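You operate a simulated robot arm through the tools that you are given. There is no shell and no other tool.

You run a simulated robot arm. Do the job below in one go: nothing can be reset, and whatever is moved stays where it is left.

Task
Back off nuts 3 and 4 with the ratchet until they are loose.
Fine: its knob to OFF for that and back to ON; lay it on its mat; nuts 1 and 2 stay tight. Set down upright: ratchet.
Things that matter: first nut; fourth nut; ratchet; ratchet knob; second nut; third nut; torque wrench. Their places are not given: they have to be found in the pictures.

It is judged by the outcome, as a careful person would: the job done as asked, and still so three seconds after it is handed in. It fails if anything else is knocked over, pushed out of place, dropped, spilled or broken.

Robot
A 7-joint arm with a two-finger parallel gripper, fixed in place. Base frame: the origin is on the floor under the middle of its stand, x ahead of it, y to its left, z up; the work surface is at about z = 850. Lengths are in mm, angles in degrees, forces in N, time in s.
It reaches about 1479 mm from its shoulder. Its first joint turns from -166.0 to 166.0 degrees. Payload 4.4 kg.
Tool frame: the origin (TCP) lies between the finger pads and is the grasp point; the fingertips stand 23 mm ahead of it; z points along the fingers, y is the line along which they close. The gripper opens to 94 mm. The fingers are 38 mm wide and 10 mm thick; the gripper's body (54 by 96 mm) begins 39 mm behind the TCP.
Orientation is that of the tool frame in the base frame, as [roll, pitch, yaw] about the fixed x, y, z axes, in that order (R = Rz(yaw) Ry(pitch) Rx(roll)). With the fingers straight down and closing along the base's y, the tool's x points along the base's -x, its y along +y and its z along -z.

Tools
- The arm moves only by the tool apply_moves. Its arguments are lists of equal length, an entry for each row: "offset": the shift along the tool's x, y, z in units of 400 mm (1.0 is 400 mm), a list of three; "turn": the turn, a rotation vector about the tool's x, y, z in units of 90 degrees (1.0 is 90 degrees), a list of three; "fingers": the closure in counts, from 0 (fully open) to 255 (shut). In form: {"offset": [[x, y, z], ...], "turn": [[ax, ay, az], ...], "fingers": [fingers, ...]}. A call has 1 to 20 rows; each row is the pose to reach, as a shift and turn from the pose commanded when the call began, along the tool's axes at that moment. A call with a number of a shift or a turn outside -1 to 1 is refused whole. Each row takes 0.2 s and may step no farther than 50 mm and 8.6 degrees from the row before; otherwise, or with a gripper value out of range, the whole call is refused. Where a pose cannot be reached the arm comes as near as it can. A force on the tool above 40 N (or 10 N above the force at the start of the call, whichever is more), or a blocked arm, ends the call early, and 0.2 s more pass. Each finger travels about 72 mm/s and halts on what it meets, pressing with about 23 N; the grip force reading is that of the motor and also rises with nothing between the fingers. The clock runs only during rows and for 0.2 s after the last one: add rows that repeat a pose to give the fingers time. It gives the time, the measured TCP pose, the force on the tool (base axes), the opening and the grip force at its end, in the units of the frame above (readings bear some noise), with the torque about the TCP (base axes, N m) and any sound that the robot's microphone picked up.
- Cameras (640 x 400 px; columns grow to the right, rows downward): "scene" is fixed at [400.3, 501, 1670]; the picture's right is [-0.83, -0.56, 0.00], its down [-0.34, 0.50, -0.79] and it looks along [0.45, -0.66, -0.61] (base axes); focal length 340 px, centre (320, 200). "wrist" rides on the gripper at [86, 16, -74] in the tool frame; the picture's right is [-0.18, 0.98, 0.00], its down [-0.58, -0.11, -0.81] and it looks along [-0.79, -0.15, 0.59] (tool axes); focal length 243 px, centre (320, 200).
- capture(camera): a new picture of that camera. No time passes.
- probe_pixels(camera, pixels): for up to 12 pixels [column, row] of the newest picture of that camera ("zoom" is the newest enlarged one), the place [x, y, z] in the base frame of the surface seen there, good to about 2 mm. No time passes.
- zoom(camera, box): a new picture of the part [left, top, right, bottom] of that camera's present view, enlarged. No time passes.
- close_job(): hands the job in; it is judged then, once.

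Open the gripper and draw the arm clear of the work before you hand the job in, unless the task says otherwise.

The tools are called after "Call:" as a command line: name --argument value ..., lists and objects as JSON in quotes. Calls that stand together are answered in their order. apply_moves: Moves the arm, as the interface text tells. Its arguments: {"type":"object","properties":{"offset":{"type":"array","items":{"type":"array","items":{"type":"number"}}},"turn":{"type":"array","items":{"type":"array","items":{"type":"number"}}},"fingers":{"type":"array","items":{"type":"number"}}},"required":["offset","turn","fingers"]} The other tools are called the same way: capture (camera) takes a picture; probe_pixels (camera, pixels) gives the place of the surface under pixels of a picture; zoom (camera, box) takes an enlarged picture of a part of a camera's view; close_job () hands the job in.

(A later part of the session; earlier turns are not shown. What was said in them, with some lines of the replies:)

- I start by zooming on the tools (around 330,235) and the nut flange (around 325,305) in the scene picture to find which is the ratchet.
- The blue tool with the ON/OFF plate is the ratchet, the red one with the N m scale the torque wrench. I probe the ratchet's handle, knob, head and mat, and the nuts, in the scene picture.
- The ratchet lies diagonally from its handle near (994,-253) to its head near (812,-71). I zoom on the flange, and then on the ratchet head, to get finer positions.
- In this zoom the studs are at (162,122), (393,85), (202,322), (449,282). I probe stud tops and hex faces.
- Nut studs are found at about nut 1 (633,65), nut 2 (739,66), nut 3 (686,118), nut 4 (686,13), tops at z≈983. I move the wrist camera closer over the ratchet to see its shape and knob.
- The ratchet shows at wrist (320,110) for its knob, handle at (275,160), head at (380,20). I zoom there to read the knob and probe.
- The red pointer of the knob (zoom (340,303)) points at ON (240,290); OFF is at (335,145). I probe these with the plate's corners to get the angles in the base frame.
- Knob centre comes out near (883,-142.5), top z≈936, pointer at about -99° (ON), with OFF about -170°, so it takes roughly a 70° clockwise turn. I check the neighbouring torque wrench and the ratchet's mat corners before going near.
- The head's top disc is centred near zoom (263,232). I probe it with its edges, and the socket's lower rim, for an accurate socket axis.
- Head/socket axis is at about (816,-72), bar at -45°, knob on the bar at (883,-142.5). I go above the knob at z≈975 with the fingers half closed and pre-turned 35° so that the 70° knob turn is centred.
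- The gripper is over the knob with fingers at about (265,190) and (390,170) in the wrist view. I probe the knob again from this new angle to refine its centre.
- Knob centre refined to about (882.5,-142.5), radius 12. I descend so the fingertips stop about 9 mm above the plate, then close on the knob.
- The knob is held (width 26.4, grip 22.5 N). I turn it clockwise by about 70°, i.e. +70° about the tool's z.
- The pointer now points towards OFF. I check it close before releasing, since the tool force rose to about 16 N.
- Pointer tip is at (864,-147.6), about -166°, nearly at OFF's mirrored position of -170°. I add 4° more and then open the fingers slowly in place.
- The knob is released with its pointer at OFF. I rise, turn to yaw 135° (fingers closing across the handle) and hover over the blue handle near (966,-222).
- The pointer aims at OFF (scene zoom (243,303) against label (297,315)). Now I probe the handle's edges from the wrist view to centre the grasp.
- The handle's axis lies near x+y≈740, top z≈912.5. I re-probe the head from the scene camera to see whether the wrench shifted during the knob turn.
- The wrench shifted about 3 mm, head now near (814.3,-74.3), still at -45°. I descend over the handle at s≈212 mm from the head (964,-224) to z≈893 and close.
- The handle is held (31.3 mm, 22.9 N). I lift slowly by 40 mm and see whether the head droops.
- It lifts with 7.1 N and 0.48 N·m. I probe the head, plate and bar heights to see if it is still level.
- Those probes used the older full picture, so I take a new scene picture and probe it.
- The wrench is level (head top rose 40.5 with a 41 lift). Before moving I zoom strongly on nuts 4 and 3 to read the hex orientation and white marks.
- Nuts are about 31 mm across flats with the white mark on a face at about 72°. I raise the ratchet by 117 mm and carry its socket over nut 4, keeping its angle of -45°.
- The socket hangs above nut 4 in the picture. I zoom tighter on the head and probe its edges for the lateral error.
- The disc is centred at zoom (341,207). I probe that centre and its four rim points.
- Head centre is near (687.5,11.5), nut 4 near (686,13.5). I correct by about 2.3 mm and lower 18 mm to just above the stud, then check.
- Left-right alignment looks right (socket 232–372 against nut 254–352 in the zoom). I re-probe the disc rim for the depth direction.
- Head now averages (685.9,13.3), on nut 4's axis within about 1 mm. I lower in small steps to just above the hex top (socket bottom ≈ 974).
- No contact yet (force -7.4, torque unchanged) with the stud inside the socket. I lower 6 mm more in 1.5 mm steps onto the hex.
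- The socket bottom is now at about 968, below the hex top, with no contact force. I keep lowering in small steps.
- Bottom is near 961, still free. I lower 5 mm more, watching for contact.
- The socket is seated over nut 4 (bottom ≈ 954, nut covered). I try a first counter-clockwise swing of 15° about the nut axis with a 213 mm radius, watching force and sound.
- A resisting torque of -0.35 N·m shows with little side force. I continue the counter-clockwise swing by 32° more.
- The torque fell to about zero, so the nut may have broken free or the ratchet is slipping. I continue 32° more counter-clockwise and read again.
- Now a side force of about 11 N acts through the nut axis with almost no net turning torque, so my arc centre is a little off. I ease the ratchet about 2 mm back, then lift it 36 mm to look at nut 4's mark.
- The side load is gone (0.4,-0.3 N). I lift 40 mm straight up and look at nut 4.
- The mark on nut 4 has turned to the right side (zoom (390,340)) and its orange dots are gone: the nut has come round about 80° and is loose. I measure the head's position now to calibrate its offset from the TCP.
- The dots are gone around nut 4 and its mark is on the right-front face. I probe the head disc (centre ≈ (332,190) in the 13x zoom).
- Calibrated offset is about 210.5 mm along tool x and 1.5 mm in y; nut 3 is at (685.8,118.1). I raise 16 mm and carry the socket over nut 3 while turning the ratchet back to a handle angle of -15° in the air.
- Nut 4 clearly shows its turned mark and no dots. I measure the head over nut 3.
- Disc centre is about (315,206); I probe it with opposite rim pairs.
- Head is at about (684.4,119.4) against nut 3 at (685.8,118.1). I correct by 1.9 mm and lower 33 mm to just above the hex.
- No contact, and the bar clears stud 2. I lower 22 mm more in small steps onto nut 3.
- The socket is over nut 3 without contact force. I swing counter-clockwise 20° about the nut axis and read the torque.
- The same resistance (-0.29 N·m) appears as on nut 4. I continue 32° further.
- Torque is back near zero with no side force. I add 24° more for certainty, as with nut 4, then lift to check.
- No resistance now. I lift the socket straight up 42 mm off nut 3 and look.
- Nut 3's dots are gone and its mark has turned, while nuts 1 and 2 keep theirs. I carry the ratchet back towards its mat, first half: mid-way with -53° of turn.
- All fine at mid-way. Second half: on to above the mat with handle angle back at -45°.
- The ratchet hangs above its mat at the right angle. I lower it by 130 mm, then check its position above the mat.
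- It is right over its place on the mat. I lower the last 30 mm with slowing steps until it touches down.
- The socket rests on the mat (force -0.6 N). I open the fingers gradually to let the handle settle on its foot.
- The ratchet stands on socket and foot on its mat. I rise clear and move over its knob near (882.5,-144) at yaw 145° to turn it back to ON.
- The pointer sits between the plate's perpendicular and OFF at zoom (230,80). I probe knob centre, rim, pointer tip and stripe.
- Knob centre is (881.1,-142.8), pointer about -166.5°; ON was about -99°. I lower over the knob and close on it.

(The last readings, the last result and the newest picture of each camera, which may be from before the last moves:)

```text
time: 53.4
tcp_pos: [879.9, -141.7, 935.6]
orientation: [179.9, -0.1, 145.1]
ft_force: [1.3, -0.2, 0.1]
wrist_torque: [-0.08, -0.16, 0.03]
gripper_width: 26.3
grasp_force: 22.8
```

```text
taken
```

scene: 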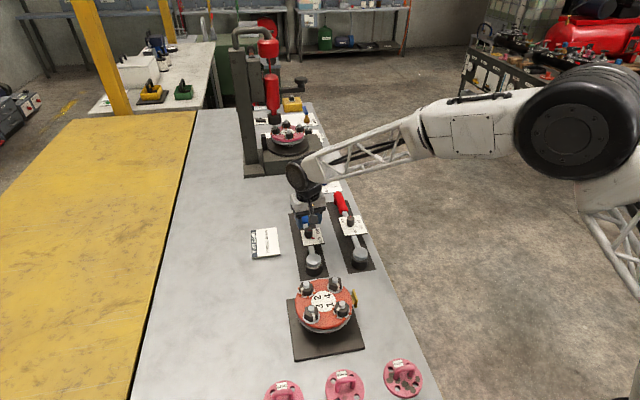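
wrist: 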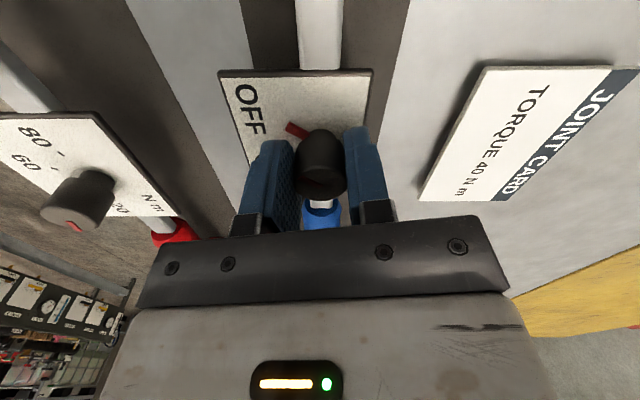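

The knob is gripped with little side load. I turn it counter-clockwise 66° towards ON.

Call:
apply_moves --offset '[[0, 0, 0], [0, 0, 0], [0, 0, 0], [0, 0, 0], [0, 0, 0], [0, 0, 0], [0, 0, 0], [0, 0, 0], [0, 0, 0], [0, 0, 0]]' --turn '[[0, 0, -0.08148], [0, 0, -0.16296], [0, 0, -0.24444], [0, 0, -0.32593], [0, 0, -0.40741], [0, 0, -0.48889], [0, 0, -0.57037], [0, 0, -0.65185], [0, 0, -0.73333], [0, 0, -0.73333]]' --fingers '[210, 210, 210, 210, 210, 210, 210, 210, 210, 210]'

Call:
capture --camera "wrist"

Call:
zoom --camera "scene" --box '[255, 190, 383, 270]'

```text
time: 55.6
tcp_pos: [880.8, -141.7, 935.4]
orientation: [180.0, 0.0, -148.8]
ft_force: [0.6, -0.4, 0.0]
wrist_torque: [-0.05, -0.04, 0.05]
gripper_width: 26.4
grasp_force: 23.3
```

```text
taken
```

wrist: 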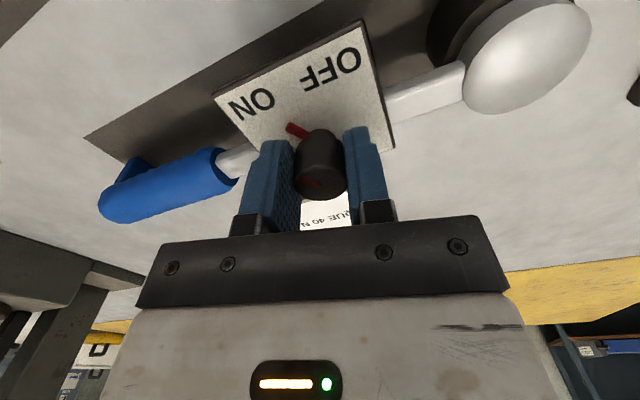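

```text
5.00 times, centred on (319, 230) of scene
```

zoom: 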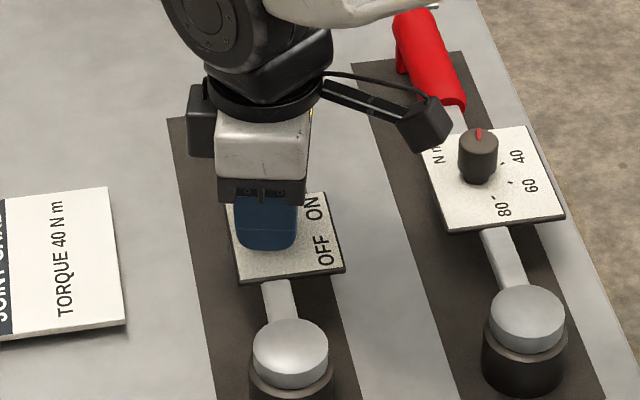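

It turned freely. I check the pointer's angle in the wrist view near (291,127) against the ON label.

Call:
zoom --camera "wrist" --box '[212, 70, 388, 180]'

Call:
probe_pixels --camera "wrist" --pixels '[[288, 125], [296, 130], [252, 104], [332, 70], [218, 96], [362, 24], [393, 148]]'

```text
3.64 times, centred on (300, 125) of wrist
```

zoom: 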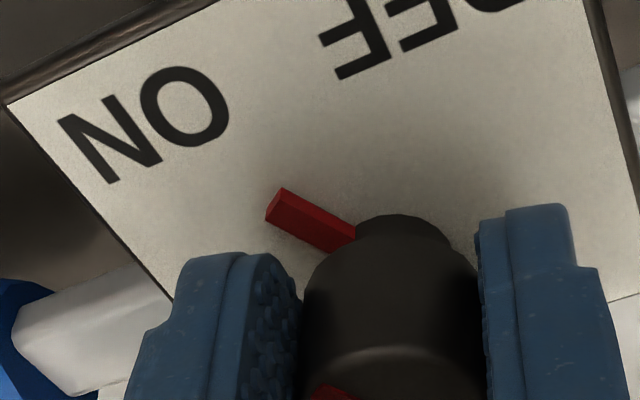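

```text
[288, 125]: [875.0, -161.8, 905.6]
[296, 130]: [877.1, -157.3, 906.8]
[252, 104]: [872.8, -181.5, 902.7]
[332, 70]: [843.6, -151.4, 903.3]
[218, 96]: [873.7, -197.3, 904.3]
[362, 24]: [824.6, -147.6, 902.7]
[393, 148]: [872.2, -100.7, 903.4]
```

Pointer is at about -107°, a little short of its first ON angle of about -99°. I add 7° more.

Call:
apply_moves --offset '[[0, 0, 0], [0, 0, 0], [0, 0, 0]]' --turn '[[0, 0, -0.04], [0, 0, -0.0778], [0, 0, -0.0778]]' --fingers '[210, 210, 210]'

Call:
capture --camera "wrist"

Call:
zoom --camera "wrist" --box '[212, 70, 388, 180]'

Call:
probe_pixels --camera "wrist" --pixels '[[287, 125], [289, 127], [296, 130], [218, 96], [362, 24]]'

```text
time: 56.4
tcp_pos: [880.0, -141.0, 935.7]
orientation: [-180.0, 0.1, -141.9]
ft_force: [-0.2, 0.3, 0.2]
wrist_torque: [0.05, 0.12, -0.04]
gripper_width: 26.2
grasp_force: 22.7
```

```text
taken
```

wrist: 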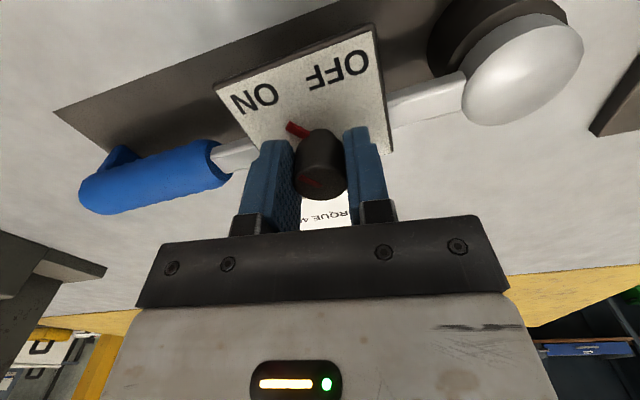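

```text
3.64 times, centred on (300, 125) of wrist
```

zoom: 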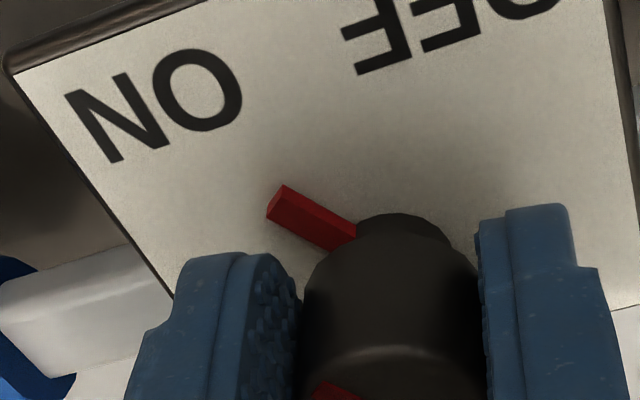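

```text
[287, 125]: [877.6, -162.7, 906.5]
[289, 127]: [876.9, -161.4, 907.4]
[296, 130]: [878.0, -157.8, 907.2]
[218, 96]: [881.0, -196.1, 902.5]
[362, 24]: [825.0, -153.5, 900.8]
```

The pointer now matches its first ON pose (tip at (877.6,-162.7), about -99°). I open the fingers and rise straight up to verify.

Call:
apply_moves --offset '[[0, 0, 0], [0, 0, 0], [0, 0, 0], [0, 0, -0.06], [0, 0, -0.12], [0, 0, -0.2], [0, 0, -0.2]]' --turn '[[0, 0, 0], [0, 0, 0], [0, 0, 0], [0, 0, 0], [0, 0, 0], [0, 0, 0], [0, 0, 0]]' --fingers '[165, 119, 119, 119, 119, 119, 119]'

Call:
capture --camera "wrist"

Call:
zoom --camera "wrist" --box '[216, 10, 376, 110]'

```text
time: 58.0
tcp_pos: [881.8, -141.9, 1016.6]
orientation: [180.0, 0.0, -141.9]
ft_force: [0.2, 0.1, 0.2]
wrist_torque: [0.02, 0.03, 0.01]
gripper_width: 50.3
grasp_force: 0.1
```

```text
taken
```

wrist: 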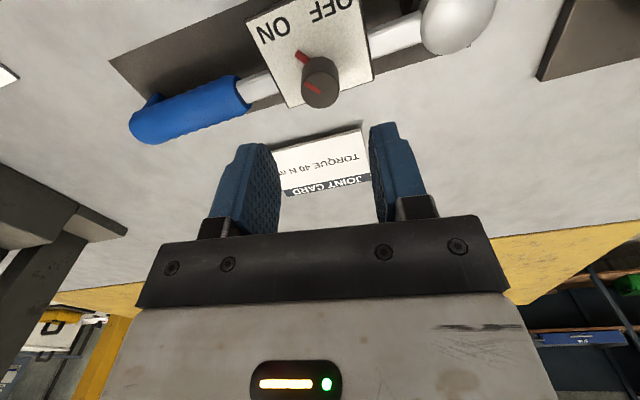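

```text
4.00 times, centred on (296, 60) of wrist
```

zoom: 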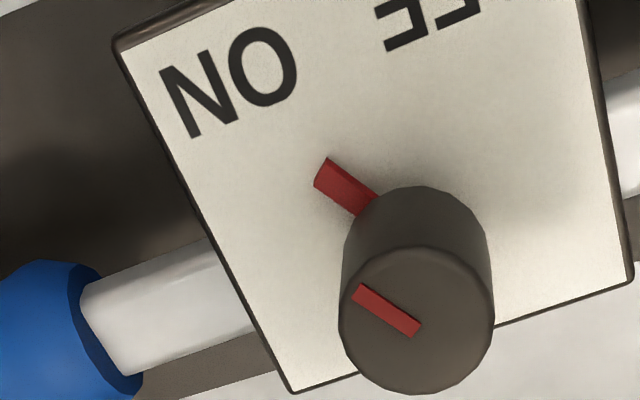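

The pointer aims at the ON label. I probe pointer, stripe, knob centre and plate corners to confirm the angle relative to the plate.

Call:
probe_pixels --camera "zoom" --pixels '[[320, 172], [335, 180], [360, 295], [385, 312], [417, 322], [345, 318], [489, 318], [417, 255], [417, 388], [125, 52], [297, 380], [622, 275]]'

Call:
capture --camera "scene"

Call:
zoom --camera "scene" --box '[276, 192, 372, 252]'

```text
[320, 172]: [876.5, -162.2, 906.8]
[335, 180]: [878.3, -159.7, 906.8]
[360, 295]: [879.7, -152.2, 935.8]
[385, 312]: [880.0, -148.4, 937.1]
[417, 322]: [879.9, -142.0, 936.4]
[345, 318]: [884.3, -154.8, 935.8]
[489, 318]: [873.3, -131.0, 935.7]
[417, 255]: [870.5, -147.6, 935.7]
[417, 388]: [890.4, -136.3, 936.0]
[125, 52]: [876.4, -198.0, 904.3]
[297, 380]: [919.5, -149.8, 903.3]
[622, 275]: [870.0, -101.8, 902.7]
```

```text
taken
```

scene: 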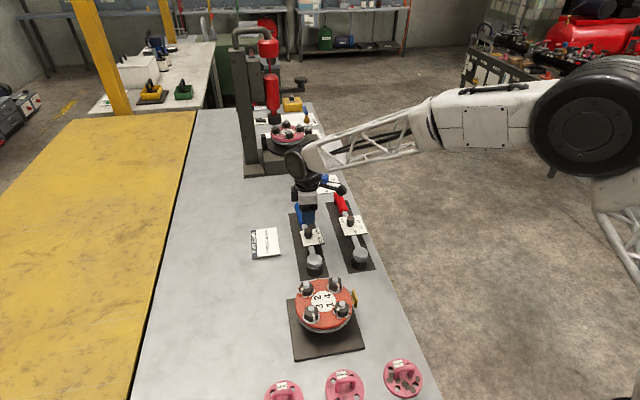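

```text
6.67 times, centred on (324, 222) of scene
```

zoom: 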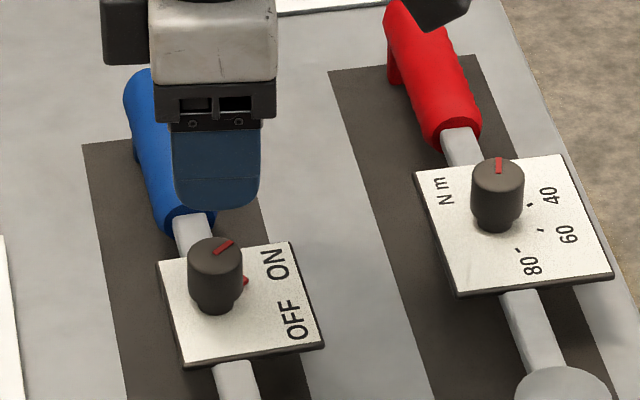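

The pointer is at -99.2° on the ON mark, as at the start. I draw the arm up and back to its starting place and open the gripper.

Call:
apply_moves --offset '[[0, 0, -0.1], [0, 0, -0.2], [0, 0, -0.3], [0, 0, -0.4], [0, 0, -0.5], [0.055, 0.0724, -0.54], [0.11, 0.1448, -0.58], [0.165, 0.2172, -0.6], [0.22, 0.2896, -0.62], [0.275, 0.362, -0.62], [0.275, 0.362, -0.62]]' --turn '[[0, 0, 0], [0, 0, 0], [0, 0, 0], [0, 0, 0], [0, 0, 0], [0, 0, 0.08444], [0, 0, 0.16889], [0, 0, 0.25333], [0, 0, 0.33778], [0, 0, 0.42222], [0, 0, 0.42222]]' --fingers '[119, 119, 60, 0, 0, 0, 0, 0, 0, 0, 0]'

Call:
capture --camera "scene"

Call:
zoom --camera "scene" --box '[250, 190, 394, 280]'

Call:
zoom --camera "scene" --box '[286, 268, 366, 318]'

Call:
capture --camera "wrist"

```text
time: 60.4
tcp_pos: [703.5, -93.0, 1264.4]
orientation: [180.0, -0.1, 180.0]
ft_force: [-0.7, -0.1, 0.8]
wrist_torque: [0.01, 0.0, -0.01]
gripper_width: 94.4
grasp_force: 0.0
```

```text
taken
```

scene: 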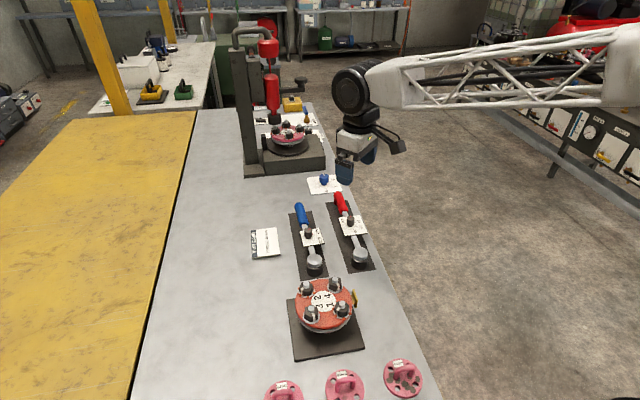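

```text
4.44 times, centred on (322, 235) of scene
```

zoom: 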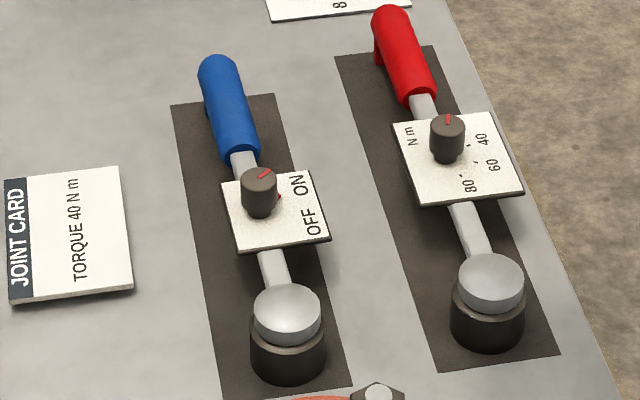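

```text
8.00 times, centred on (326, 293) of scene
```

zoom: 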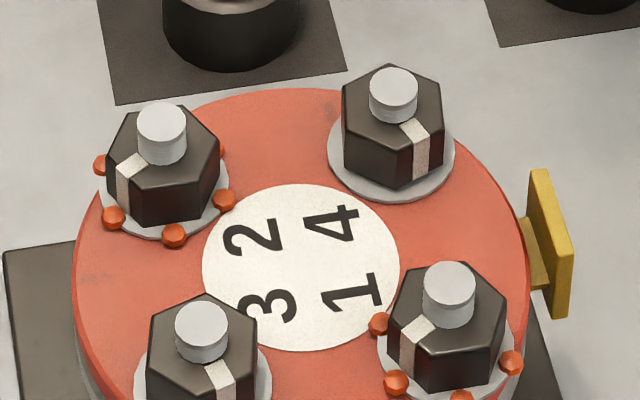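

```text
taken
```

wrist: 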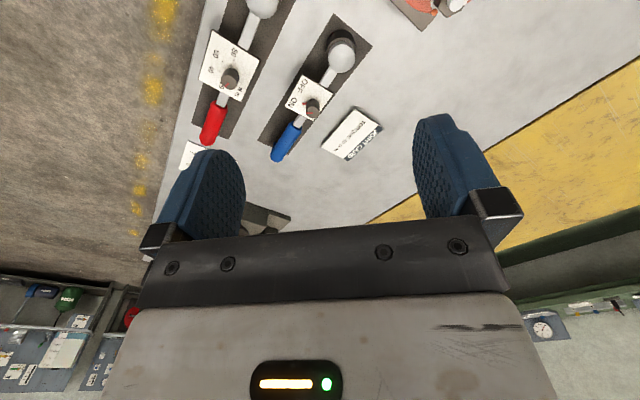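

Nuts 3 and 4 have turned and lost their dots, and nuts 1 and 2 are unchanged. The ratchet lies upright on its mat with its knob at ON, and the arm is clear with the gripper open, so I hand the job in.

Call:
close_job

```text
The job is handed in.
```

Nuts 3 and 4 are backed off with the ratchet and appear loose. The ratchet is back upright on its mat with its knob at ON. I handed the job in, but no verdict has come back yet.

- **Nuts 3 and 4:** each was swung counter-clockwise by about 75–80°. The resistance, about 0.3 N·m at first, fell to zero. Their white marks have turned and the orange dots around them are gone.
- **Nuts 1 and 2:** not touched. Their marks and orange dots look the same as at the start.
- **Ratchet:** its knob was set to OFF for the loosening. It now points at ON, at the same angle as at the start to within about a degree. The ratchet lies a few millimetres from where it was, still on its mat.
- **Everything else:** the torque wrench, joint card and flange look unmoved in the final pictures. The arm is back near its starting pose with the gripper open.
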